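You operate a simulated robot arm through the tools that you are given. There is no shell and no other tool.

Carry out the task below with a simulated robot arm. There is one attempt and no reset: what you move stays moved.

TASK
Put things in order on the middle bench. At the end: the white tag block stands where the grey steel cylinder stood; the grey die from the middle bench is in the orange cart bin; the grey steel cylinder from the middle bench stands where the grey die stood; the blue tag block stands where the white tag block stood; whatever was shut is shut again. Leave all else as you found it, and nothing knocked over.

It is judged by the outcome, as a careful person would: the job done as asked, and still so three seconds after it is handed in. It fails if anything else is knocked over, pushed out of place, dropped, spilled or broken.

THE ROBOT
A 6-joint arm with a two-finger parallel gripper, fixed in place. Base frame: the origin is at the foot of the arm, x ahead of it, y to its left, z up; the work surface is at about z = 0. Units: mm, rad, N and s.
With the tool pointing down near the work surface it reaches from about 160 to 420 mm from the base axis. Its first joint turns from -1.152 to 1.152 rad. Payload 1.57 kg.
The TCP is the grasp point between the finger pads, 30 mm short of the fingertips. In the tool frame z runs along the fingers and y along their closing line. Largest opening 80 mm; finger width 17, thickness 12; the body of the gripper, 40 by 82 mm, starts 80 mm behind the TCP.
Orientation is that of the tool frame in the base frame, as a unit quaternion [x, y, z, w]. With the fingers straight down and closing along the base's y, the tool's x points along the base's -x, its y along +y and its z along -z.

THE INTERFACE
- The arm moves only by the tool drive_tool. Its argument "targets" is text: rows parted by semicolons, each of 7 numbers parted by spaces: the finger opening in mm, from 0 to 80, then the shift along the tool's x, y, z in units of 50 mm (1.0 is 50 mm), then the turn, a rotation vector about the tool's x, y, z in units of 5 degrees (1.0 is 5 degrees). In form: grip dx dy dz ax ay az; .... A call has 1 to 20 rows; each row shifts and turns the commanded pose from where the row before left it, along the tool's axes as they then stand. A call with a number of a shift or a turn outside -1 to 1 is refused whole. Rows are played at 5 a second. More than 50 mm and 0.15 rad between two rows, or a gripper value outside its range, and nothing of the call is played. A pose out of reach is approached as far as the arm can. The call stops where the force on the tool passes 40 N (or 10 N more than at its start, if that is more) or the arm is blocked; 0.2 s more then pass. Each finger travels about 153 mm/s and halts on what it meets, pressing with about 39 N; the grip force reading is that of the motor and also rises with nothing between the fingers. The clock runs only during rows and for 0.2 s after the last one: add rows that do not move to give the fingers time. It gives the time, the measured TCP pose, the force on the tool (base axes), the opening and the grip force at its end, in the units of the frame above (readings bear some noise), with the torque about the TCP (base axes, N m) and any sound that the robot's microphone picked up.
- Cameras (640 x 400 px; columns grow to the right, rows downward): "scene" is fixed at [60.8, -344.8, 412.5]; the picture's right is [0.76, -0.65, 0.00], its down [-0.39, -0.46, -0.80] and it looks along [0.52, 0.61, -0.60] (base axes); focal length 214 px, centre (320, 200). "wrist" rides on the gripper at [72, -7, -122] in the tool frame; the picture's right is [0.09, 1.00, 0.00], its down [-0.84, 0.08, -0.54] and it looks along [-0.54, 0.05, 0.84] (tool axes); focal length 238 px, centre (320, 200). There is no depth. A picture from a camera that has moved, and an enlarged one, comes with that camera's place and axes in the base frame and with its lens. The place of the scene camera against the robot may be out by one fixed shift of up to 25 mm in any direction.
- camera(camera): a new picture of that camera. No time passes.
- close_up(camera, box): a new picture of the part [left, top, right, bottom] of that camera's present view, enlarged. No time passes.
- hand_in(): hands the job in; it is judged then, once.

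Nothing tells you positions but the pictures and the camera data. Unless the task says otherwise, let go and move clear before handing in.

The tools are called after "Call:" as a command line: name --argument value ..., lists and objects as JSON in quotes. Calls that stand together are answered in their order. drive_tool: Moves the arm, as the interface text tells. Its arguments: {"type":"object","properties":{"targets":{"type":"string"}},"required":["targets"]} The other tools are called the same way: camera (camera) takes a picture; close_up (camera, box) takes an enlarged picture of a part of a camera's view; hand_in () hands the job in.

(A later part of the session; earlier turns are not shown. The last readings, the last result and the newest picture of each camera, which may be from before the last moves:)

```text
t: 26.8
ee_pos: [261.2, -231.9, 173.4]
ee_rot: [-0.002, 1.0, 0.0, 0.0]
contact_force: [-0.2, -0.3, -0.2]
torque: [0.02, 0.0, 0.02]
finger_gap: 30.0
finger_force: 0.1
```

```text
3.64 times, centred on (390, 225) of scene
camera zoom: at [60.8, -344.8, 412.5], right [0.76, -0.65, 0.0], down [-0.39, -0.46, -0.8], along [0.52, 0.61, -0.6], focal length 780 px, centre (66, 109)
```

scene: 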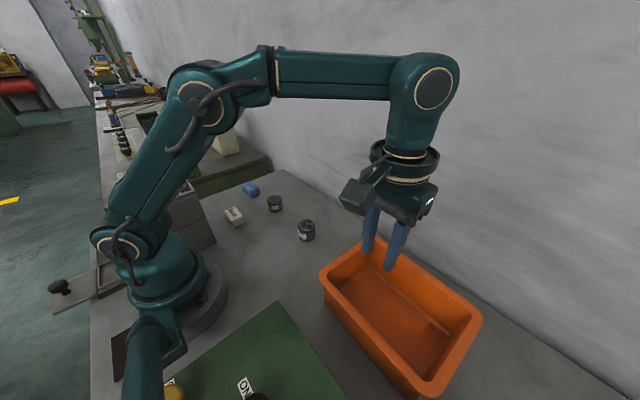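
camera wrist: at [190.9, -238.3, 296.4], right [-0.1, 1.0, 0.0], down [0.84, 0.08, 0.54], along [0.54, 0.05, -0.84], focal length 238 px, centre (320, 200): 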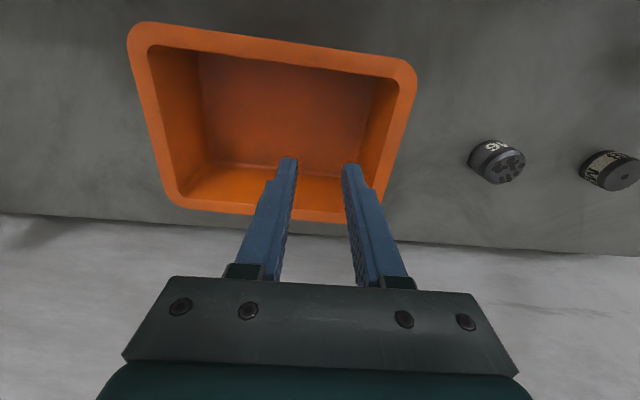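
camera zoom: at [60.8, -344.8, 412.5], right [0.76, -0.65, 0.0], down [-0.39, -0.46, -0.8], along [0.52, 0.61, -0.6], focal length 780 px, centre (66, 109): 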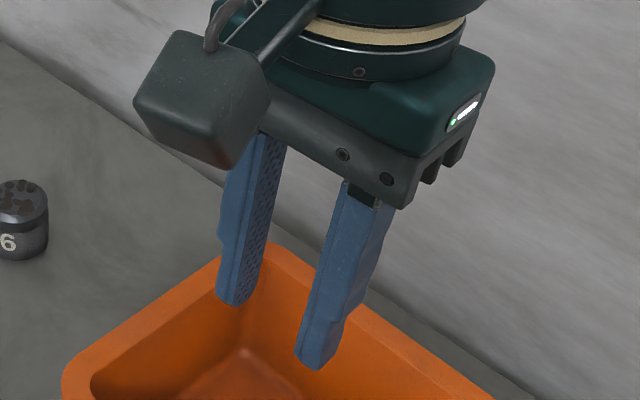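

The die is still upright at its original place and the fingers are empty. I'll go back over it, grip lower and lift very slowly while reading the force.

Call:
drive_tool --targets "80 -0.0572 0.5 0 0 0 0; 80 -0.0572 0.762 0 0 0 0; 80 -0.0572 0.762 0 0 0 0; 80 -0.0572 0.762 0 0 0 0; 80 -0.0572 0.762 0 0 0 0; 80 -0.0572 0.762 0 0 0 0; 80 -0.0572 0.762 0 0 0 0; 80 -0.0572 0.762 0 0 0 0; 80 -0.0572 0.762 0 0 0 0; 80 -0.0572 0.762 0 0 0 0; 80 0 0.26 0 0 0 0; 80 0 0 0.7 0 0 0; 80 0 0 0.77 0 0 0; 80 0 0 0 0 0 0"

Call:
camera --camera "wrist"

```text
t: 29.8
ee_pos: [291.3, 148.8, 102.2]
ee_rot: [-0.002, 1.0, 0.001, 0.001]
contact_force: [0.3, -0.4, 0.4]
torque: [0.0, 0.0, 0.02]
finger_gap: 80.1
finger_force: 0.0
```

```text
taken
camera wrist: at [220.2, 141.0, 224.2], right [-0.1, 1.0, 0.0], down [0.84, 0.08, 0.54], along [0.54, 0.05, -0.84], focal length 238 px, centre (320, 200)
```

wrist: 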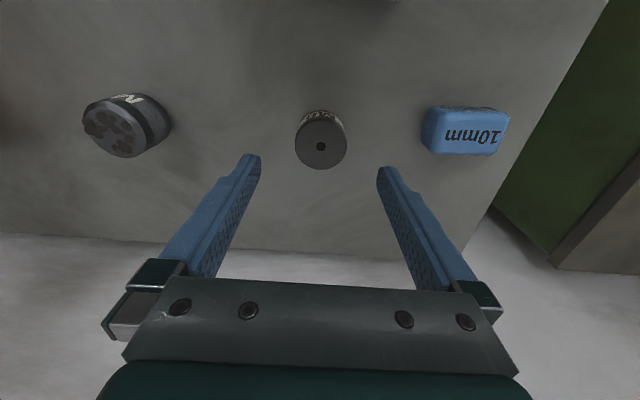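

Call:
drive_tool --targets "80 0.02 -0.02 0.5 0 0 0; 80 0 0 0.5 0 0 0; 80 0 0 0.28 0 0 0; 80 0 0 0.06 0 0 0; 80 0 0 0 0 0 0; 80 0 0 0 0 0 0"

```text
t: 31.2
ee_pos: [290.0, 148.2, 32.2]
ee_rot: [-0.001, 1.0, 0.001, 0.001]
contact_force: [0.5, -0.3, -0.5]
torque: [-0.01, 0.0, 0.0]
finger_gap: 79.8
finger_force: 0.1
```

Call:
drive_tool --targets "0 0 0 0 0 0 0; 0 0 0 0 0 0 0; 0 0 0 0 0 0 0; 0 0 0 0 0 0 0; 0 0 0 -0.05 0 0 0; 0 0 0 -0.05 0 0 0; 0 0 0 -0.05 0 0 0; 0 0 0 0 0 0 0"

Call:
camera --camera "wrist"

Call:
close_up --camera "scene" --box '[230, 150, 330, 230]'

```text
t: 33.0
ee_pos: [289.0, 148.1, 40.2]
ee_rot: [-0.002, 1.0, 0.0, 0.0]
contact_force: [-0.2, -0.7, -4.5]
torque: [-0.01, 0.01, -0.04]
finger_gap: 42.6
finger_force: 38.9
```

```text
taken
camera wrist: at [217.4, 141.1, 162.8], right [-0.1, 1.0, 0.0], down [0.84, 0.08, 0.54], along [0.54, 0.05, -0.84], focal length 238 px, centre (320, 200)
```

wrist: 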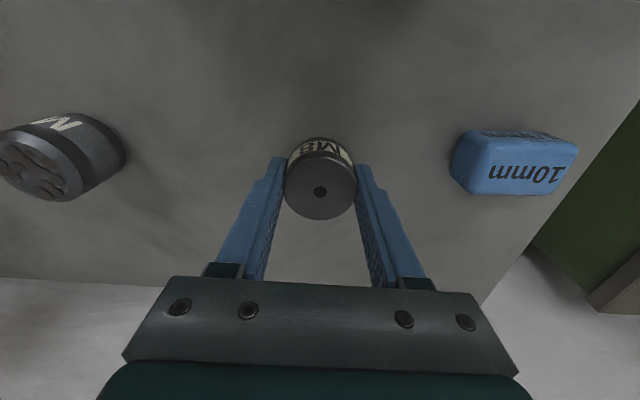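

```text
5.00 times, centred on (280, 190) of scene
camera zoom: at [60.8, -344.8, 412.5], right [0.76, -0.65, 0.0], down [-0.39, -0.46, -0.8], along [0.52, 0.61, -0.6], focal length 1072 px, centre (520, 250)
```

zoom: 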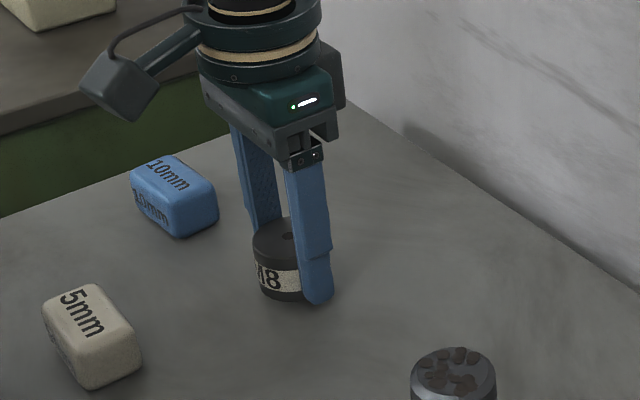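

It's holding this time, with a load of about 4.5 N. I'll keep lifting gently and check again.

Call:
drive_tool --targets "0 0 0 -0.1 0 0 0; 0 0 0 -0.1 0 0 0; 0 0 0 -0.15 0 0 0; 0 0 0 -0.15 0 0 0; 0 0 0 0 0 0 0"

Call:
close_up --camera "wrist" --box '[220, 100, 420, 300]'

Call:
close_up --camera "scene" --box '[230, 150, 330, 230]'

```text
t: 34.2
ee_pos: [288.2, 148.1, 65.5]
ee_rot: [-0.002, 1.0, 0.0, 0.001]
contact_force: [0.2, 0.6, -2.3]
torque: [-0.02, 0.0, -0.01]
finger_gap: 42.9
finger_force: 38.8
```

```text
2.00 times, centred on (320, 200) of wrist
camera zoom: at [217.4, 140.8, 187.8], right [-0.1, 1.0, 0.0], down [0.84, 0.08, 0.54], along [0.54, 0.05, -0.84], focal length 477 px, centre (320, 200)
```

zoom: 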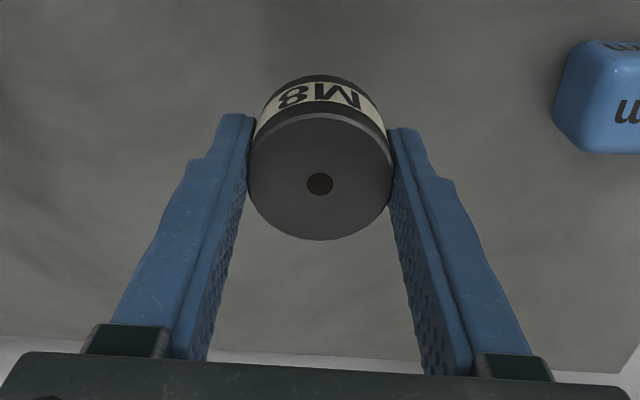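

```text
5.00 times, centred on (280, 190) of scene
camera zoom: at [60.8, -344.8, 412.5], right [0.76, -0.65, 0.0], down [-0.39, -0.46, -0.8], along [0.52, 0.61, -0.6], focal length 1072 px, centre (520, 250)
```

zoom: 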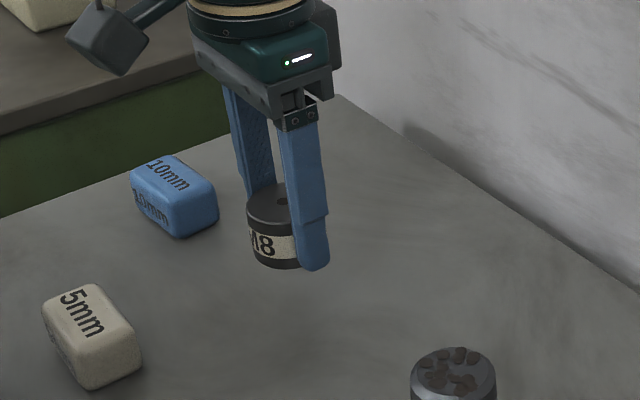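

It's held firmly and not sliding. I'll keep raising it gently to carrying height.

Call:
drive_tool --targets "0 0 0 -0.2 0 0 0; 0 0 0 -0.2 0 0 0; 0 0 0 -0.25 0 0 0; 0 0 0 -0.25 0 0 0; 0 0 0 -0.25 0 0 0; 0 0 0 -0.25 0 0 0; 0 0 0 -0.25 0 0 0; 0 0 0 -0.25 0 0 0; 0 0 0 -0.2 0 0 0; 0 0 0 -0.1 0 0 0; 0 0 0 0 0 0 0"

Call:
camera --camera "wrist"

```text
t: 36.6
ee_pos: [291.3, 147.6, 175.6]
ee_rot: [-0.002, 1.0, -0.001, 0.0]
contact_force: [0.6, -0.3, -4.3]
torque: [-0.01, 0.0, 0.0]
finger_gap: 42.6
finger_force: 38.9
```

```text
taken
camera wrist: at [218.3, 140.4, 297.3], right [-0.1, 1.0, 0.0], down [0.84, 0.08, 0.54], along [0.54, 0.05, -0.84], focal length 238 px, centre (320, 200)
```

wrist: 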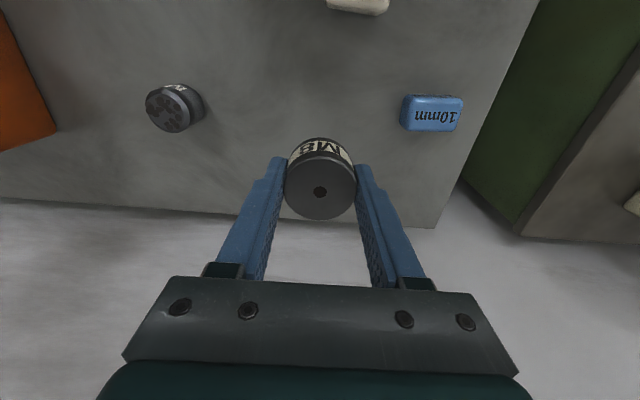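

The die is at z ≈ 175 and held. Now I'll carry it sideways to the bin at moderate speed.

Call:
drive_tool --targets "0 0.03 -0.2 0 0 0 0; 0 0.03 -0.4 0 0 0 0; 0 0.03 -0.5 0 0 0 0; 0 0.03 -0.5 0 0 0 0; 0 0.03 -0.5 0 0 0 0; 0 0.03 -0.5 0 0 0 0; 0 0.03 -0.5 0 0 0 0; 0 0.03 -0.5 0 0 0 0; 0 0.03 -0.5 0 0 0 0; 0 0.03 -0.5 0 0 0 0; 0 0.03 -0.5 0 0 0 0; 0 0.03 -0.5 0 0 0 0; 0 0.03 -0.5 0 0 0 0; 0 0.03 -0.5 0 0 0 0; 0 0.03 -0.5 0 0 0 0; 0 0.03 -0.4 0 0 0 0; 0 0.03 -0.16 0 0 0 0; 0 0 0 0 0 0 0"

Call:
camera --camera "wrist"

Call:
camera --camera "scene"

```text
t: 40.4
ee_pos: [267.4, -234.9, 173.5]
ee_rot: [-0.002, 1.0, -0.001, 0.0]
contact_force: [-0.3, 0.3, -4.0]
torque: [-0.01, -0.01, 0.0]
finger_gap: 42.7
finger_force: 38.8
```

```text
taken
camera wrist: at [194.7, -241.9, 297.0], right [-0.1, 1.0, 0.0], down [0.84, 0.08, 0.54], along [0.54, 0.05, -0.84], focal length 238 px, centre (320, 200)
```

wrist: 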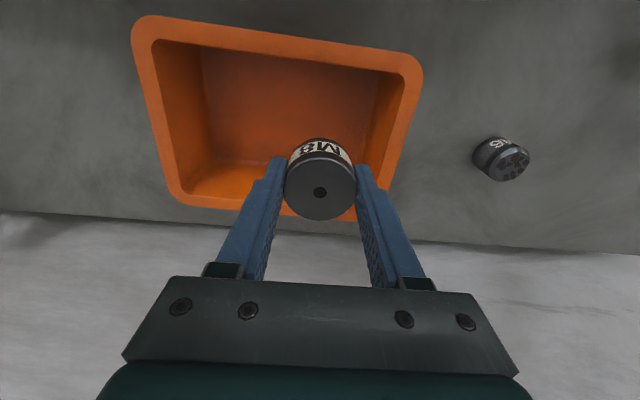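

```text
taken
```

scene: 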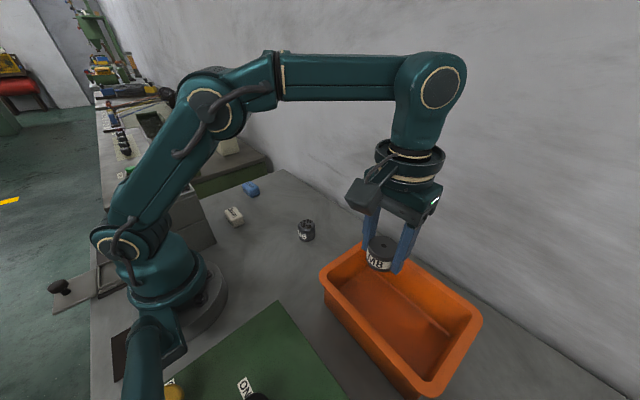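

The die is over the bin, whose opening runs about x 205–333, y −177 to −362. I'll shift slightly further in and lower it into the bin.

Call:
drive_tool --targets "0 -0.02 -0.34 0 0 0 0; 0 0 0 0.3 0 0 0; 0 0 0 0.4 0 0 0; 0 0 0 0.4 0 0 0; 0 0 0 0.4 0 0 0; 0 0 0 0.4 0 0 0; 0 0 0 0.3 0 0 0; 0 0 0 0 0 0 0"

Call:
camera --camera "wrist"

Call:
camera --camera "scene"

```text
t: 42.2
ee_pos: [267.0, -251.9, 63.9]
ee_rot: [-0.002, 1.0, 0.001, 0.0]
contact_force: [-0.6, -0.2, -3.4]
torque: [0.05, 0.0, 0.03]
finger_gap: 42.7
finger_force: 39.1
```

```text
taken
camera wrist: at [194.9, -260.4, 186.8], right [-0.1, 1.0, 0.0], down [0.84, 0.08, 0.54], along [0.54, 0.05, -0.84], focal length 238 px, centre (320, 200)
```

wrist: 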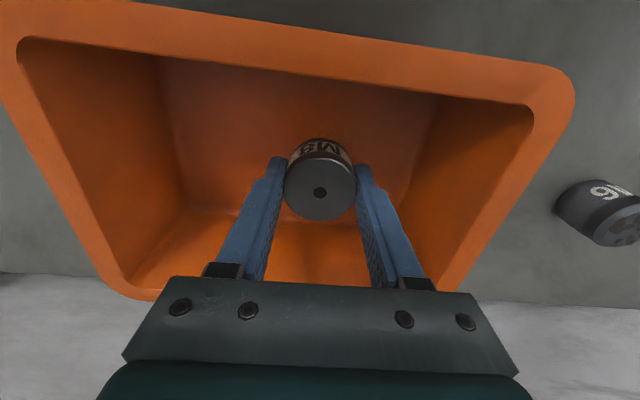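

```text
taken
```

scene: 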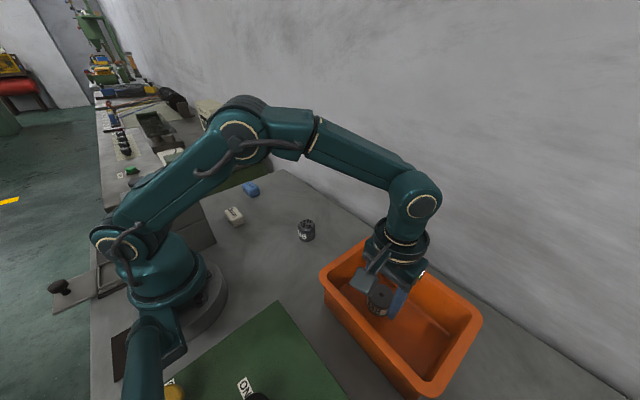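

Call:
drive_tool --targets "0 0 0 0.1 0 0 0; 0 0 0 0.1 0 0 0; 0 0 0 0.1 0 0 0; 0 0 0 0 0 0 0"

```text
t: 43.2
ee_pos: [266.8, -252.2, 49.8]
ee_rot: [-0.002, 1.0, 0.001, 0.0]
contact_force: [-0.9, -0.8, -3.0]
torque: [-0.02, 0.04, -0.01]
finger_gap: 42.7
finger_force: 38.9
```

Call:
drive_tool --targets "0 0 0 0.05 0 0 0; 0 0 0 0.05 0 0 0; 0 0 0 0 0 0 0"

Call:
close_up --camera "scene" --box '[320, 240, 460, 360]'

```text
t: 44.0
ee_pos: [266.7, -251.8, 44.5]
ee_rot: [-0.002, 1.0, 0.0, 0.001]
contact_force: [0.5, -0.2, -3.2]
torque: [-0.02, -0.01, 0.01]
finger_gap: 42.7
finger_force: 38.8
```

```text
3.33 times, centred on (390, 300) of scene
camera zoom: at [60.8, -344.8, 412.5], right [0.76, -0.65, 0.0], down [-0.39, -0.46, -0.8], along [0.52, 0.61, -0.6], focal length 715 px, centre (87, -133)
```

zoom: 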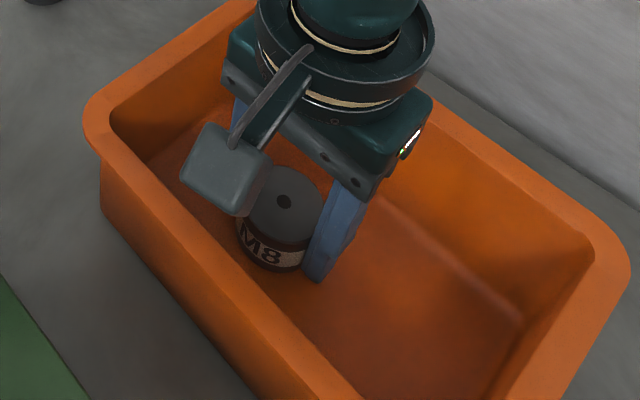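

Call:
drive_tool --targets "0 0 0 0.04 0 0 0; 0 0 0 0.04 0 0 0; 0 0 0 0 0 0 0"

```text
t: 44.8
ee_pos: [267.3, -252.3, 41.2]
ee_rot: [-0.001, 1.0, 0.0, 0.0]
contact_force: [0.2, 0.0, -3.4]
torque: [0.01, 0.02, 0.05]
finger_gap: 42.8
finger_force: 38.8
```

Call:
drive_tool --targets "0 0 0 0.04 0 0 0; 0 0 0 0.03 0 0 0; 0 0 0 0 0 0 0"

```text
t: 45.6
ee_pos: [267.7, -251.3, 37.7]
ee_rot: [-0.002, 1.0, 0.001, -0.001]
contact_force: [0.4, -0.2, -3.9]
torque: [-0.04, -0.03, 0.01]
finger_gap: 42.7
finger_force: 39.1
```

Call:
drive_tool --targets "0 0 0 0.03 0 0 0; 0 0 0 0.02 0 0 0; 0 0 0 0 0 0 0"

```text
t: 46.4
ee_pos: [267.5, -252.7, 37.5]
ee_rot: [-0.001, 1.0, -0.001, 0.002]
contact_force: [-1.2, 1.6, 5.4]
torque: [0.03, 0.14, -0.02]
finger_gap: 42.5
finger_force: 38.9
stopped in row 3: the force on the tool passed its limit at 42 N (the readings are from after the stop); the commanded pose is now the measured one
```

The die is touching the bin floor. I'll open enough to release it, then rise straight up and check.

Call:
drive_tool --targets "62 0 0 0 0 0 0; 62 0 0 0 0 0 0; 62 0 0 -0.2 0 0 0; 62 0 0 -0.4 0 0 0; 62 0 0 -0.8 0 0 0; 62 0 0 -0.8 0 0 0; 62 0 0 -0.8 0 0 0; 62 0 0 0 0 0 0"

Call:
camera --camera "wrist"

Call:
camera --camera "scene"

```text
t: 48.2
ee_pos: [267.4, -252.2, 187.7]
ee_rot: [-0.002, 1.0, 0.0, 0.002]
contact_force: [0.2, 0.0, -0.5]
torque: [0.0, -0.01, -0.01]
finger_gap: 61.9
finger_force: 0.1
```

```text
taken
camera wrist: at [195.4, -259.6, 309.0], right [-0.1, 1.0, 0.0], down [0.84, 0.08, 0.54], along [0.54, 0.05, -0.84], focal length 238 px, centre (320, 200)
```

wrist: 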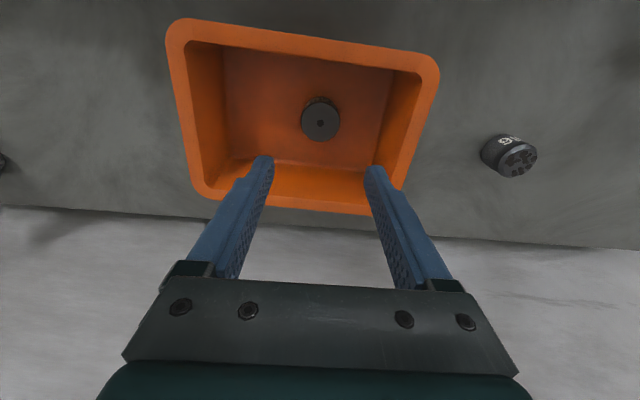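

```text
taken
```

scene: 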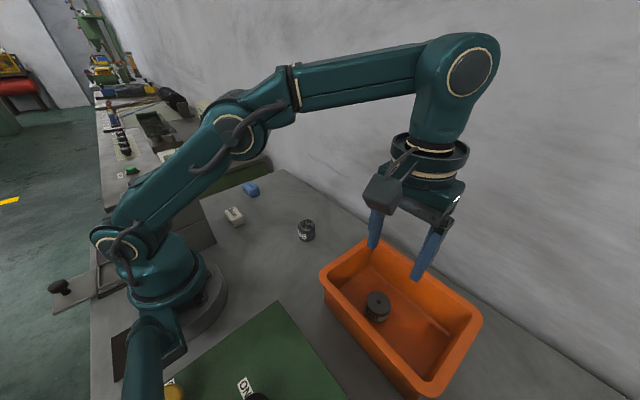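

The die stands in the bin. A dark object has shown up at the far left edge of the wrist view, so I'll enlarge that in case it bears on which item is which.

Call:
close_up --camera "wrist" --box '[0, 120, 100, 200]'

Call:
close_up --camera "scene" --box '[400, 300, 640, 400]'

```text
5.00 times, centred on (50, 160) of wrist
camera zoom: at [195.4, -259.6, 309.0], right [-0.1, 1.0, 0.0], down [0.84, 0.08, 0.54], along [0.54, 0.05, -0.84], focal length 1192 px, centre (1670, 400)
```

zoom: 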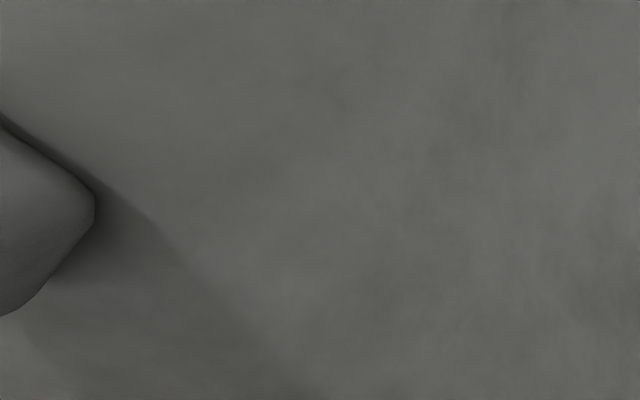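

```text
2.67 times, centred on (520, 350) of scene
camera zoom: at [60.8, -344.8, 412.5], right [0.76, -0.65, 0.0], down [-0.39, -0.46, -0.8], along [0.52, 0.61, -0.6], focal length 572 px, centre (-213, -200)
```

zoom: 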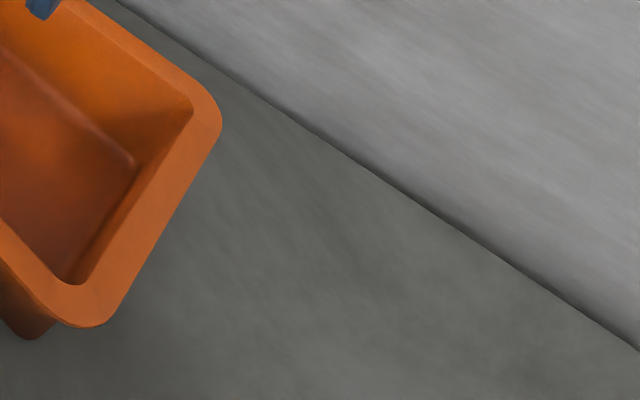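

There's a grey item far to the right, out of reach. A look at it may confirm the naming, so I'll back off and turn the camera that way.

Call:
drive_tool --targets "80 0.35 0.5 -0.5 0 0 1; 80 0.35 0.3 -0.5 0 0 1; 80 0.35 0.3 -0.3 0 0 1; 80 0 0.3 0 0 0 1; 80 0 0 0 0 0 1; 80 0 0 0 0 0 1; 80 0 0 0 0 0 1; 80 0 0 0 0 0 1; 80 0 0 0 0 0 1; 80 0 0 0 0 0 1; 80 0 0 0 0 0 1; 80 0 0 0 0 0 1; 80 0 0 0 0 0 1; 80 0 0 0 0 0 1; 80 0 0 0 0 0 0"

Call:
camera --camera "wrist"

```text
t: 51.4
ee_pos: [221.7, -178.5, 251.0]
ee_rot: [0.573, 0.819, 0.0, 0.001]
contact_force: [0.3, -0.4, -0.3]
torque: [-0.01, 0.01, 0.0]
finger_gap: 80.1
finger_force: 0.0
```

```text
taken
camera wrist: at [190.8, -113.1, 374.1], right [0.9, 0.43, 0.0], down [0.36, -0.76, 0.54], along [0.24, -0.49, -0.84], focal length 238 px, centre (320, 200)
```

wrist: 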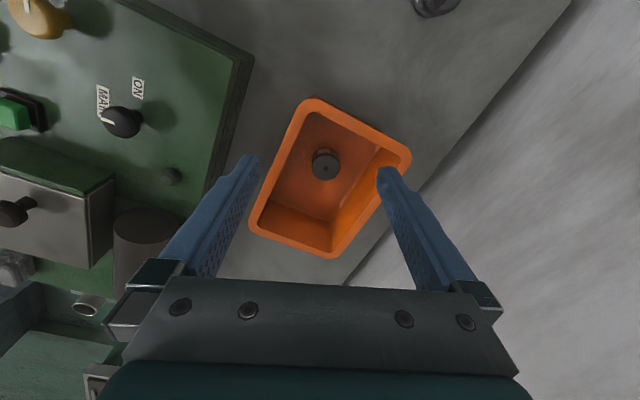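

Call:
drive_tool --targets "80 0 0 0 0 -1 0; 80 0 0 0 0 -1 0; 80 0 0 0 0 -1 0; 80 0 0 0 0 -1 0; 80 0 0 0 0 -1 0; 80 0 0 0 0 -1 0; 80 0 0 0 0 -1 0; 80 0 0 0 0 0 0"

Call:
camera --camera "wrist"

Call:
close_up --camera "wrist" --box '[60, 40, 400, 280]'

```text
t: 53.2
ee_pos: [223.1, -177.5, 252.6]
ee_rot: [0.546, 0.781, -0.172, 0.249]
contact_force: [0.5, -0.3, 0.3]
torque: [0.01, -0.04, -0.01]
finger_gap: 80.1
finger_force: 0.0
```

```text
taken
camera wrist: at [171.5, -59.5, 310.7], right [0.91, 0.41, -0.05], down [0.2, -0.32, 0.93], along [0.37, -0.85, -0.38], focal length 238 px, centre (320, 200)
```

wrist: 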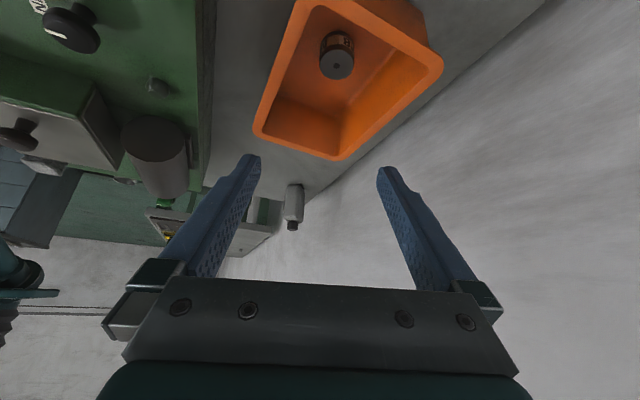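

```text
1.67 times, centred on (230, 160) of wrist
camera zoom: at [171.5, -59.5, 310.7], right [0.91, 0.41, -0.05], down [0.2, -0.32, 0.93], along [0.37, -0.85, -0.38], focal length 397 px, centre (470, 267)
```

zoom: 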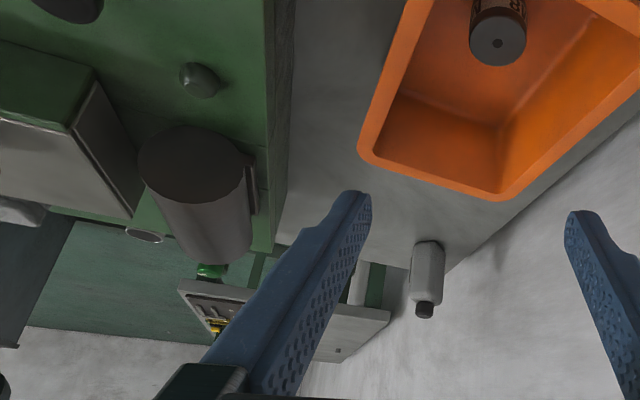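

That's only a capped bottle, so it doesn't change anything. I'll continue with M6, levelling, restoring the yaw and hovering above it.

Call:
drive_tool --targets "80 0 0 0 0 1 0; 80 0 0 0 0 1 0; 80 0 0 0 0 1 0; 80 0 0 0 0 1 0; 80 0 0 0 0 1 0; 80 0 0 0 0 1 0; 80 0 0 0 0 1 0; 80 0 0 0 0 0 -1; 80 0 0 0 0 0 -1; 80 0 0 0 0 0 -1; 80 0 0 0 0 0 -1; 80 0 0 0 0 0 -1; 80 0 0 0 0 0 -1; 80 0 0 0 0 0 -1; 80 0 0 0 0 0 -1; 80 0 0 0 0 0 -1; 80 0 0 0 0 0 -1; 80 0 0 0 0 0 -1; 80 0 0 0 0 0 -1; 80 0 0 0 0 0 -1"

Call:
drive_tool --targets "80 0 0 0 0 0 -1; 80 -0.22 0.555 0.5 0 0 0; 80 -0.22 0.555 0.5 0 0 0; 80 -0.22 0.555 0.5 0 0 0; 80 -0.22 0.555 0.5 0 0 0; 80 -0.22 0.555 0.5 0 0 0; 80 -0.22 0.555 0.5 0 0 0; 80 0 0 0 0 0 0"

Call:
camera --camera "wrist"

```text
t: 57.4
ee_pos: [222.1, -178.0, 252.6]
ee_rot: [0.041, 0.999, -0.001, 0.002]
contact_force: [0.0, 0.6, 0.1]
torque: [0.0, 0.02, 0.0]
finger_gap: 80.2
finger_force: 0.1
```

```text
t: 59.2
ee_pos: [285.8, -9.9, 101.4]
ee_rot: [-0.001, 1.0, -0.001, 0.002]
contact_force: [-1.0, -0.2, -1.0]
torque: [-0.04, 0.01, 0.01]
finger_gap: 79.9
finger_force: 0.1
```

```text
taken
camera wrist: at [213.8, -16.7, 222.6], right [-0.1, 1.0, 0.0], down [0.83, 0.08, 0.54], along [0.54, 0.05, -0.84], focal length 238 px, centre (320, 200)
```

wrist: 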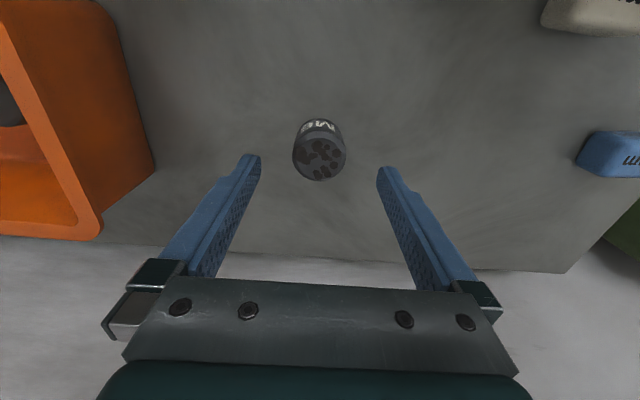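

M6 is at about (289.5, −11), with the TCP 4 mm short in x. I'll correct that and descend to grip low.

Call:
drive_tool --targets "80 -0.074 -0.02 0.4 0 0 0; 80 0 0 0.5 0 0 0; 80 0 0 0.35 0 0 0; 80 0 0 0.1 0 0 0; 80 0 0 0 0 0 0; 80 0 0 0 0 0 0"

Call:
camera --camera "wrist"

```text
t: 60.6
ee_pos: [290.7, -12.4, 32.9]
ee_rot: [-0.002, 1.0, -0.001, 0.001]
contact_force: [-0.2, -0.3, 0.8]
torque: [0.0, -0.01, 0.01]
finger_gap: 80.1
finger_force: 0.0
```

```text
taken
camera wrist: at [219.0, -18.9, 156.2], right [-0.1, 1.0, 0.0], down [0.83, 0.08, 0.54], along [0.54, 0.05, -0.84], focal length 238 px, centre (320, 200)
```

wrist: 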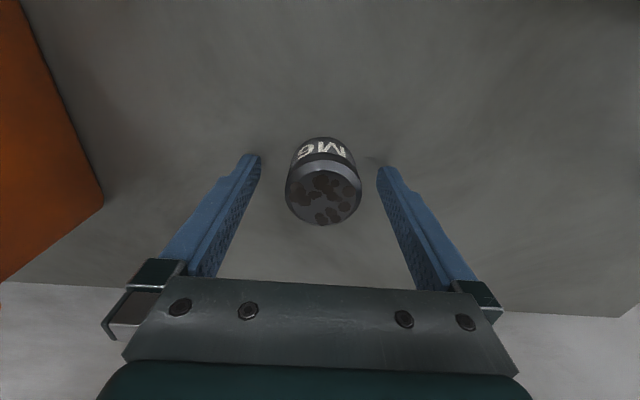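

The cylinder is centred between the fingers. I'll record its spot as about (290, −11), grip it and lift slowly.

Call:
drive_tool --targets "0 0 0 0 0 0 0; 0 0 0 0 0 0 0; 0 0 0 0 0 0 0; 0 0 0 0 0 0 0"

Call:
drive_tool --targets "0 0 0 -0.05 0 0 0; 0 0 0 -0.05 0 0 0; 0 0 0 -0.05 0 0 0; 0 0 0 -0.1 0 0 0; 0 0 0 0 0 0 0"

Call:
camera --camera "wrist"

```text
t: 61.6
ee_pos: [290.9, -10.6, 33.5]
ee_rot: [-0.001, 1.0, -0.001, 0.002]
contact_force: [-0.4, 0.2, 1.6]
torque: [0.04, 0.02, 0.03]
finger_gap: 43.1
finger_force: 38.7
```

```text
t: 62.8
ee_pos: [292.0, -11.8, 47.0]
ee_rot: [-0.002, 1.0, 0.0, 0.002]
contact_force: [-0.5, -0.4, -2.9]
torque: [-0.04, 0.0, -0.04]
finger_gap: 43.3
finger_force: 39.1
```

```text
taken
camera wrist: at [219.8, -19.4, 168.2], right [-0.1, 1.0, 0.0], down [0.83, 0.08, 0.54], along [0.54, 0.05, -0.84], focal length 238 px, centre (320, 200)
```

wrist: 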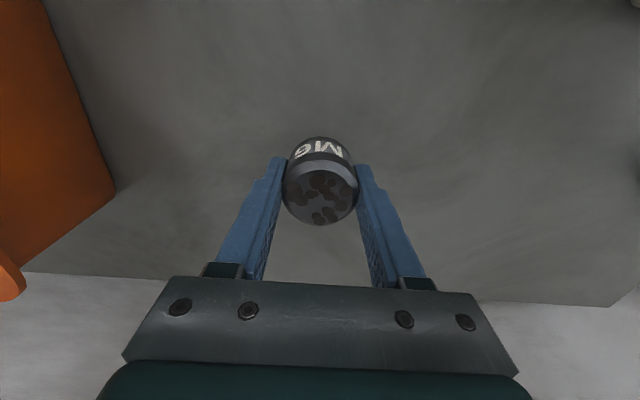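

It's held with a 43 mm gap. I'll raise it and carry it to the die's old spot at (290.5, 149.2).

Call:
drive_tool --targets "0 0 0 -0.15 0 0 0; 0 0 0 -0.2 0 0 0; 0 0 0 -0.25 0 0 0; 0 0 0 -0.25 0 0 0; 0 0 0.2 0 0 0 0; 0 0 0.4 0 0 0 0; 0 0 0.5 0 0 0 0; 0 0 0.5 0 0 0 0; 0 0 0.5 0 0 0 0; 0 0 0.5 0 0 0 0; 0 0 0.4 0 0 0 0; 0 0 0.2 0 0 0 0; 0 0 0 0 0 0 0; 0 0 0 0 0 0 0"

Call:
camera --camera "wrist"

```text
t: 65.8
ee_pos: [290.3, 147.9, 90.8]
ee_rot: [-0.001, 1.0, 0.0, 0.002]
contact_force: [0.1, 0.1, -2.9]
torque: [-0.01, 0.01, -0.01]
finger_gap: 43.2
finger_force: 38.9
```

```text
taken
camera wrist: at [218.9, 140.1, 212.2], right [-0.1, 1.0, 0.0], down [0.83, 0.08, 0.54], along [0.54, 0.05, -0.84], focal length 238 px, centre (320, 200)
```

wrist: 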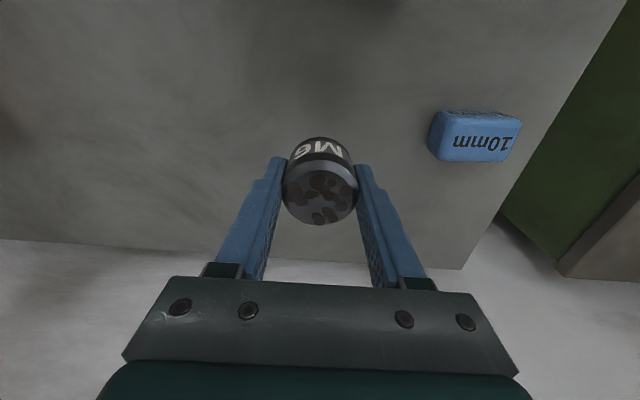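

Call:
drive_tool --targets "0 0 0.02 0.3 0 0 0; 0 0 0 0.4 0 0 0; 0 0 0 0.2 0 0 0; 0 0 0 0.1 0 0 0; 0 0 0 0 0 0 0; 0 0 0 0 0 0 0"

```text
t: 67.2
ee_pos: [289.8, 149.2, 40.3]
ee_rot: [-0.002, 1.0, -0.001, 0.002]
contact_force: [-0.1, -0.8, -2.1]
torque: [0.02, -0.01, -0.06]
finger_gap: 43.1
finger_force: 39.0
```

Call:
drive_tool --targets "0 0 0 0.04 0 0 0; 0 0 0 0.03 0 0 0; 0 0 0 0 0 0 0"

```text
t: 68.0
ee_pos: [291.7, 148.1, 36.2]
ee_rot: [-0.002, 1.0, -0.001, 0.002]
contact_force: [0.8, 0.1, -2.4]
torque: [-0.01, 0.0, 0.02]
finger_gap: 43.0
finger_force: 38.8
```

Call:
drive_tool --targets "0 0 0 0.02 0 0 0; 0 0 0 0.02 0 0 0; 0 0 0 0 0 0 0"

```text
t: 68.8
ee_pos: [290.1, 148.9, 34.7]
ee_rot: [-0.002, 1.0, 0.0, 0.002]
contact_force: [-3.1, -1.3, 4.3]
torque: [0.02, 0.07, 0.05]
finger_gap: 43.4
finger_force: 39.4
```

The cylinder is resting on the bench. I'll release it, rise straight up and check.

Call:
drive_tool --targets "60 0 0 0 0 0 0; 80 0 0 0 0 0 0; 80 0 0 -0.3 0 0 0; 80 0 0 -0.8 0 0 0; 80 0 0 -0.8 0 0 0; 80 0 0 0 0 0 0"

Call:
camera --camera "wrist"

Call:
camera --camera "scene"

```text
t: 70.2
ee_pos: [290.9, 146.9, 128.6]
ee_rot: [-0.002, 1.0, -0.001, 0.001]
contact_force: [-0.4, -0.9, 0.4]
torque: [-0.03, -0.02, 0.01]
finger_gap: 79.7
finger_force: 0.1
```

```text
taken
camera wrist: at [219.7, 140.6, 250.8], right [-0.1, 1.0, 0.0], down [0.84, 0.08, 0.54], along [0.54, 0.05, -0.84], focal length 238 px, centre (320, 200)
```

wrist: 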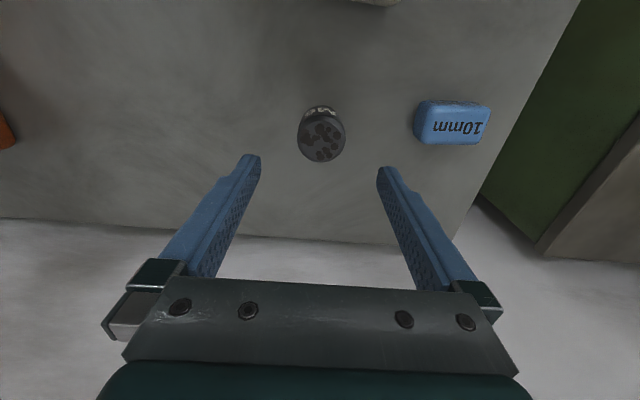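

```text
taken
```

scene: 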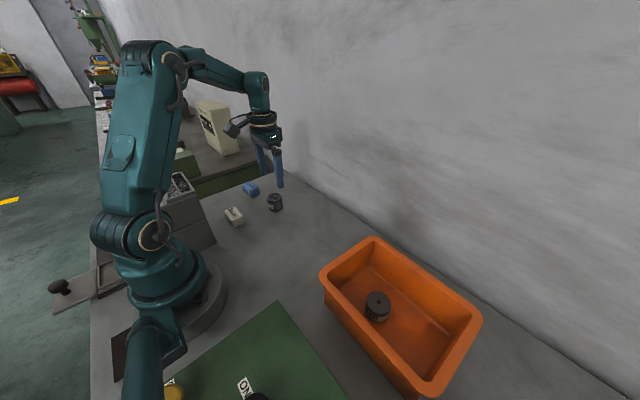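

M6 is standing. I'll enlarge to check its position against the die's original spot.

Call:
close_up --camera "wrist" --box '[286, 90, 358, 170]'

Call:
close_up --camera "scene" --box '[200, 160, 360, 260]'

Call:
close_up --camera "wrist" --box '[404, 80, 504, 160]'

```text
5.00 times, centred on (322, 130) of wrist
camera zoom: at [219.7, 140.6, 250.8], right [-0.1, 1.0, 0.0], down [0.84, 0.08, 0.54], along [0.54, 0.05, -0.84], focal length 1192 px, centre (310, 550)
```

zoom: 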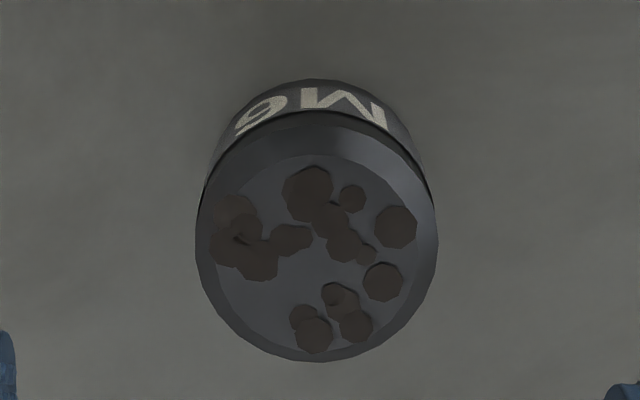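

```text
4.00 times, centred on (280, 210) of scene
camera zoom: at [60.8, -344.8, 412.5], right [0.76, -0.65, 0.0], down [-0.39, -0.46, -0.8], along [0.52, 0.61, -0.6], focal length 858 px, centre (480, 160)
```

zoom: 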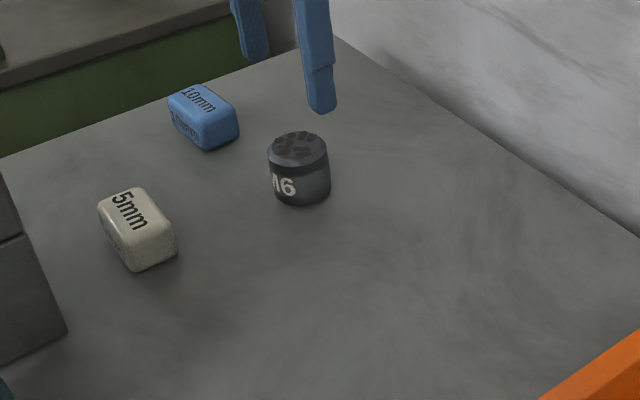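

```text
5.00 times, centred on (454, 120) of wrist
camera zoom: at [219.7, 140.6, 250.8], right [-0.1, 1.0, 0.0], down [0.84, 0.08, 0.54], along [0.54, 0.05, -0.84], focal length 1192 px, centre (-350, 600)
```

zoom: 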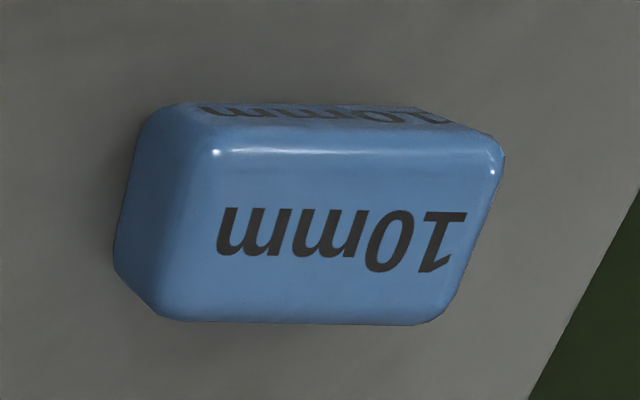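

M6 stands at about (289.5, 148.5), matching the die's old spot. Next is the white block at about (169, 169). The tall screw box beside it means I should approach with the camera on the −y side. I'll rise, turn the yaw by 90° and hover.

Call:
drive_tool --targets "80 0 0 -0.7 0 0 0; 80 0 0 -0.7 0 0 -1; 80 0 0 0 0 0 -1; 80 0 0 0 0 0 -1; 80 0 0 0 0 0 -1; 80 0 0 0 0 0 -1; 80 0 0 0 0 0 -1; 80 0 0 0 0 0 -1; 80 0 0 0 0 0 -1; 80 0 0 0 0 0 -1; 80 0 0 0 0 0 -1; 80 0 0 0 0 0 -1; 80 0 0 0 0 0 -1; 80 0 0 0 0 0 -1; 80 0 0 0 0 0 -1; 80 0 0 0 0 0 -1; 80 0 0 0 0 0 -1; 80 0 0 0 0 0 -1; 80 0 0 0 0 0 -1; 80 0 0 0 0 0 0"

Call:
camera --camera "wrist"

```text
t: 74.4
ee_pos: [291.4, 147.1, 199.0]
ee_rot: [0.709, -0.706, 0.003, -0.001]
contact_force: [-0.1, -0.5, -0.7]
torque: [0.01, -0.01, 0.0]
finger_gap: 79.8
finger_force: 0.1
```

```text
taken
camera wrist: at [297.3, 76.1, 321.2], right [-1.0, -0.1, 0.0], down [-0.08, 0.84, 0.54], along [-0.05, 0.54, -0.84], focal length 238 px, centre (320, 200)
```

wrist: 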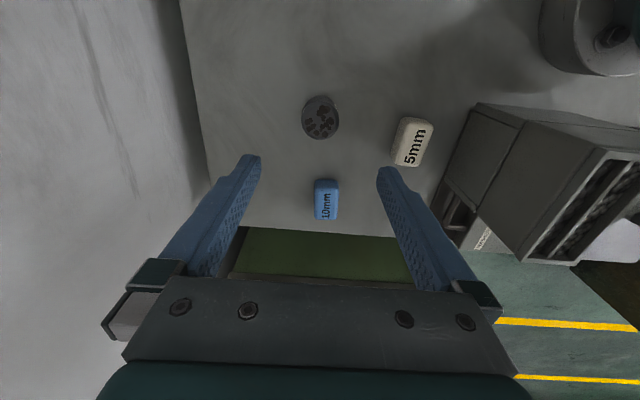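

This view shows both blocks and the box. I'll enlarge the white and blue blocks to fix their position and angle.

Call:
close_up --camera "wrist" --box '[376, 100, 456, 180]'

Call:
close_up --camera "wrist" --box '[290, 160, 370, 230]'

Call:
close_up --camera "wrist" --box '[400, 60, 640, 280]'

```text
5.00 times, centred on (416, 140) of wrist
camera zoom: at [297.3, 76.1, 321.2], right [-1.0, -0.1, 0.0], down [-0.08, 0.84, 0.54], along [-0.05, 0.54, -0.84], focal length 1192 px, centre (-160, 500)
```

zoom: 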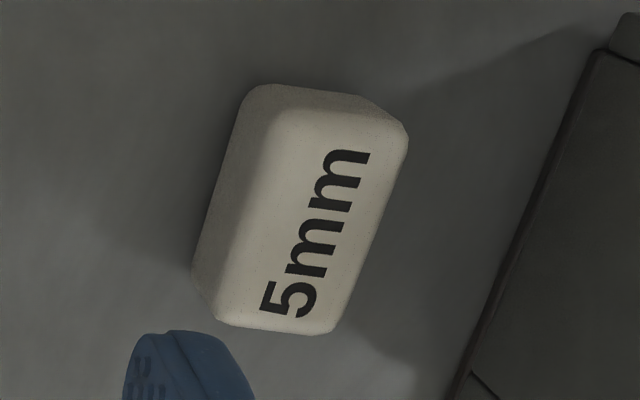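

```text
5.71 times, centred on (330, 195) of wrist
camera zoom: at [297.3, 76.1, 321.2], right [-1.0, -0.1, 0.0], down [-0.08, 0.84, 0.54], along [-0.05, 0.54, -0.84], focal length 1362 px, centre (263, 229)
```

zoom: 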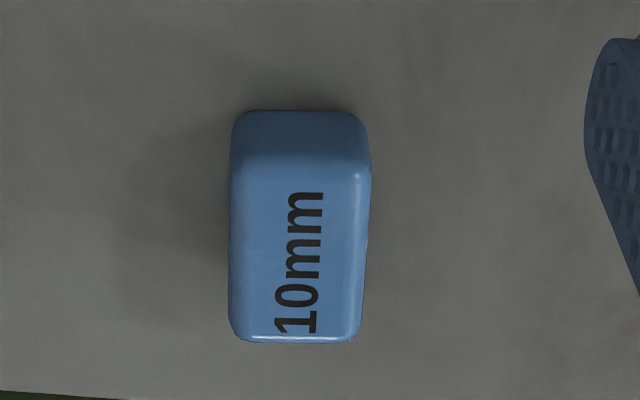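

```text
1.82 times, centred on (520, 170) of wrist
camera zoom: at [297.3, 76.1, 321.2], right [-1.0, -0.1, 0.0], down [-0.08, 0.84, 0.54], along [-0.05, 0.54, -0.84], focal length 433 px, centre (-44, 254)
```

zoom: 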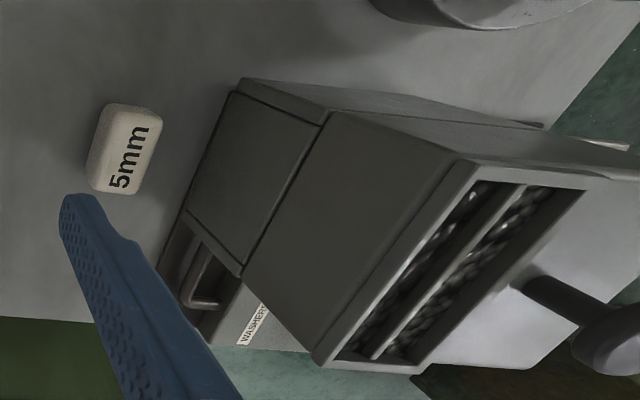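

The white block is at about (168.5, 170.5), roughly 33 × 54 × 27 mm, long side along y and turned about 1° clockwise. The blue block is at about (270, 275), turned about 4° counter-clockwise. I'll move above the white block.

Call:
drive_tool --targets "66 -0.117 0.6145 0 0 0 0; 66 -0.117 0.6145 0 0 0 0; 66 -0.117 0.6145 0 0 0 0; 66 -0.117 0.6145 0 0 0 0; 66 0 0 0.6 0 0 0; 66 0 0 0.6 0 0 0; 66 0 0 0.58 0 0 0; 66 0 0 0 0 0 0"

Call:
camera --camera "wrist"

Call:
camera --camera "scene"

```text
t: 76.2
ee_pos: [169.0, 172.1, 107.4]
ee_rot: [0.708, -0.706, 0.002, -0.001]
contact_force: [-0.3, 0.7, 0.5]
torque: [-0.02, 0.04, 0.01]
finger_gap: 66.3
finger_force: 0.0
```

```text
taken
camera wrist: at [175.8, 99.8, 229.7], right [-1.0, -0.1, 0.0], down [-0.08, 0.84, 0.54], along [-0.05, 0.54, -0.84], focal length 238 px, centre (320, 200)
```

wrist: 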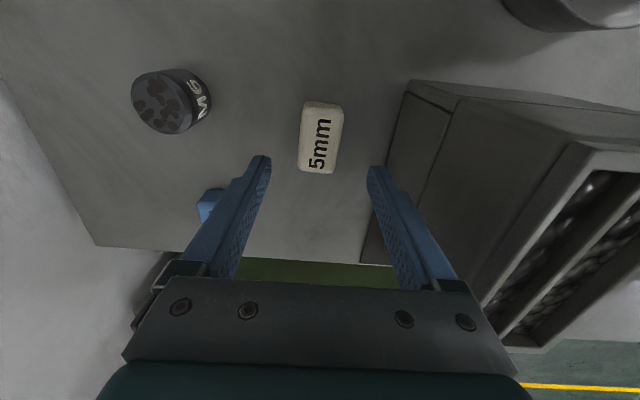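

```text
taken
```

scene: 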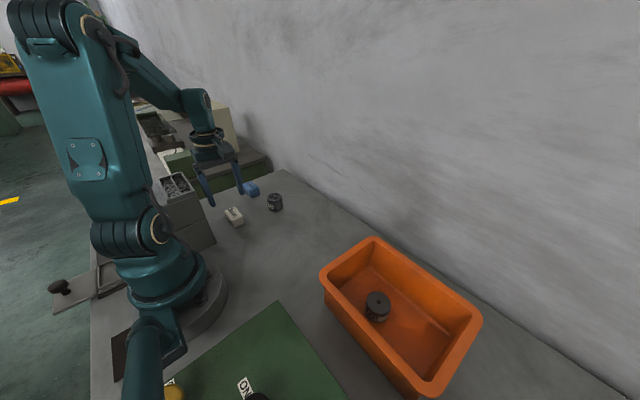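

Call:
close_up --camera "wrist" --box '[280, 90, 370, 180]'

Call:
close_up --camera "scene" --box '[140, 90, 300, 250]'

```text
4.44 times, centred on (325, 135) of wrist
camera zoom: at [175.8, 99.8, 229.7], right [-1.0, -0.1, 0.0], down [-0.08, 0.84, 0.54], along [-0.05, 0.54, -0.84], focal length 1059 px, centre (298, 489)
```

zoom: 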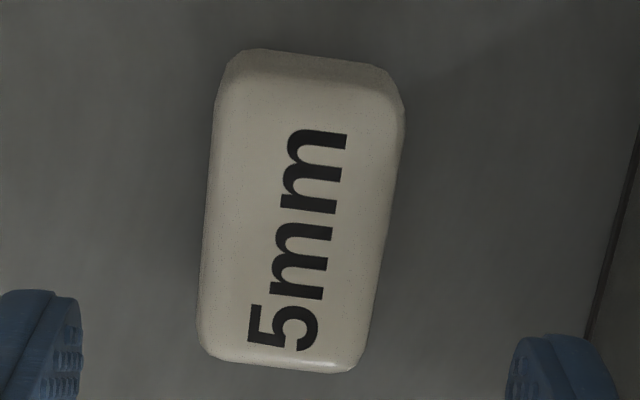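

```text
2.50 times, centred on (220, 170) of scene
camera zoom: at [60.8, -344.8, 412.5], right [0.76, -0.65, 0.0], down [-0.39, -0.46, -0.8], along [0.52, 0.61, -0.6], focal length 536 px, centre (570, 275)
```

zoom: 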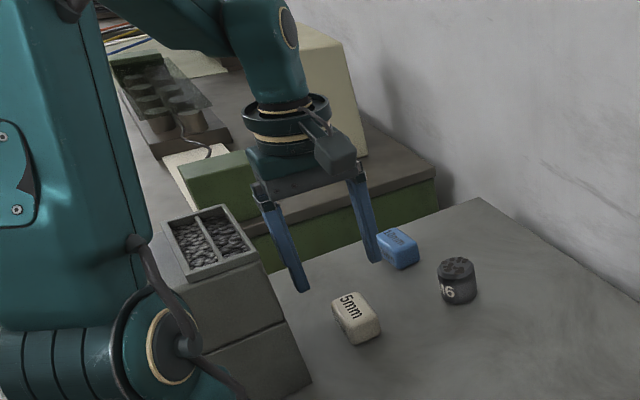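

The TCP is centred over the white block, and the box is well clear of the right-hand finger. I'll descend.

Call:
drive_tool --targets "66 0.03 0 0.4 0 0 0; 66 0 0 0.5 0 0 0; 66 0 0 0.35 0 0 0; 66 0 0 0.1 0 0 0; 66 0 0 0 0 0 0; 66 0 0 0 0 0 0"

Call:
camera --camera "wrist"

```text
t: 77.6
ee_pos: [168.5, 170.1, 39.5]
ee_rot: [0.708, -0.706, 0.002, 0.0]
contact_force: [-1.2, 0.3, -0.4]
torque: [0.0, 0.01, 0.0]
finger_gap: 66.1
finger_force: 0.0
```

```text
taken
camera wrist: at [174.6, 98.2, 163.1], right [-1.0, -0.1, 0.0], down [-0.08, 0.84, 0.54], along [-0.05, 0.54, -0.84], focal length 238 px, centre (320, 200)
```

wrist: 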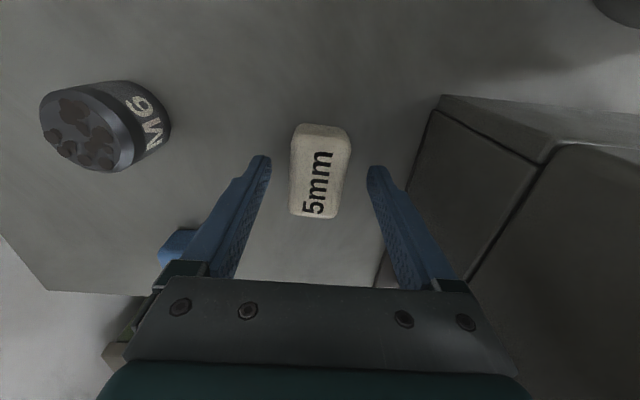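

Call:
close_up --camera "wrist" --box '[270, 110, 370, 230]'

Call:
drive_tool --targets "66 0 0 0.12 0 0 0; 66 0 0 0 0 0 0; 0 0 0 0 0 0 0; 0 0 0 0 0 0 0; 0 0 0 0 0 0 0; 0 0 0 0 0 0 0"

Call:
close_up --camera "wrist" --box '[240, 110, 400, 270]'

```text
3.33 times, centred on (320, 170) of wrist
camera zoom: at [174.6, 98.2, 163.1], right [-1.0, -0.1, 0.0], down [-0.08, 0.84, 0.54], along [-0.05, 0.54, -0.84], focal length 794 px, centre (320, 300)
```

zoom: 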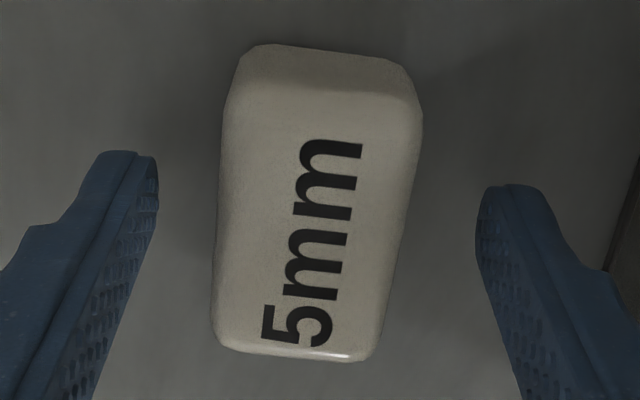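

```text
t: 79.0
ee_pos: [168.8, 171.5, 33.9]
ee_rot: [0.709, -0.706, 0.001, -0.001]
contact_force: [1.1, 1.1, 3.1]
torque: [0.1, 0.06, -0.06]
finger_gap: 34.8
finger_force: 39.4
```

```text
2.50 times, centred on (320, 190) of wrist
camera zoom: at [174.9, 98.9, 156.9], right [-1.0, -0.1, 0.0], down [-0.08, 0.84, 0.54], along [-0.05, 0.54, -0.84], focal length 596 px, centre (320, 225)
```

zoom: 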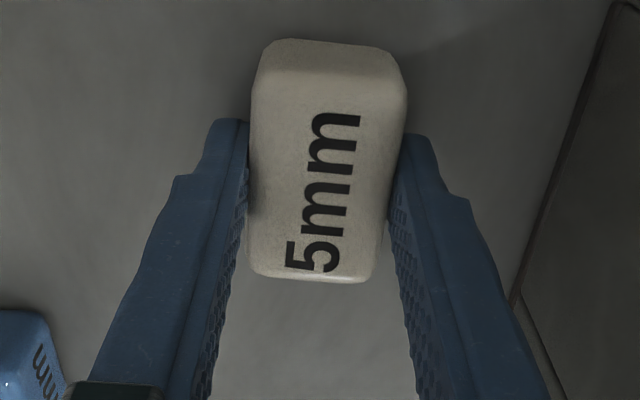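

The white block is gripped at about (168.8, 171) with a 34.8 mm gap, so that's its spot. I'll lift gently first.

Call:
drive_tool --targets "0 0 0 -0.05 0 0 0; 0 0 0 -0.1 0 0 0; 0 0 0 -0.2 0 0 0; 0 0 0 -0.3 0 0 0; 0 0 0 -0.4 0 0 0; 0 0 0 -0.4 0 0 0; 0 0 0 -0.1 0 0 0; 0 0 0 0 0 0 0"

Call:
camera --camera "wrist"

```text
t: 80.8
ee_pos: [167.8, 171.6, 112.9]
ee_rot: [0.708, -0.706, 0.002, 0.0]
contact_force: [0.0, -0.1, -0.2]
torque: [0.01, 0.03, 0.0]
finger_gap: 34.6
finger_force: 39.1
```

```text
taken
camera wrist: at [174.6, 99.2, 235.5], right [-1.0, -0.1, 0.0], down [-0.08, 0.84, 0.54], along [-0.05, 0.54, -0.84], focal length 238 px, centre (320, 200)
```

wrist: 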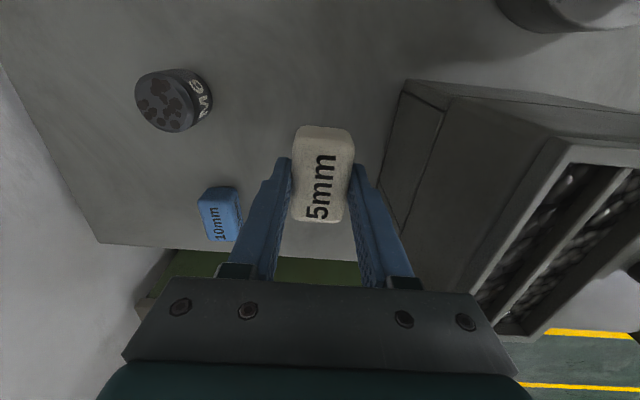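

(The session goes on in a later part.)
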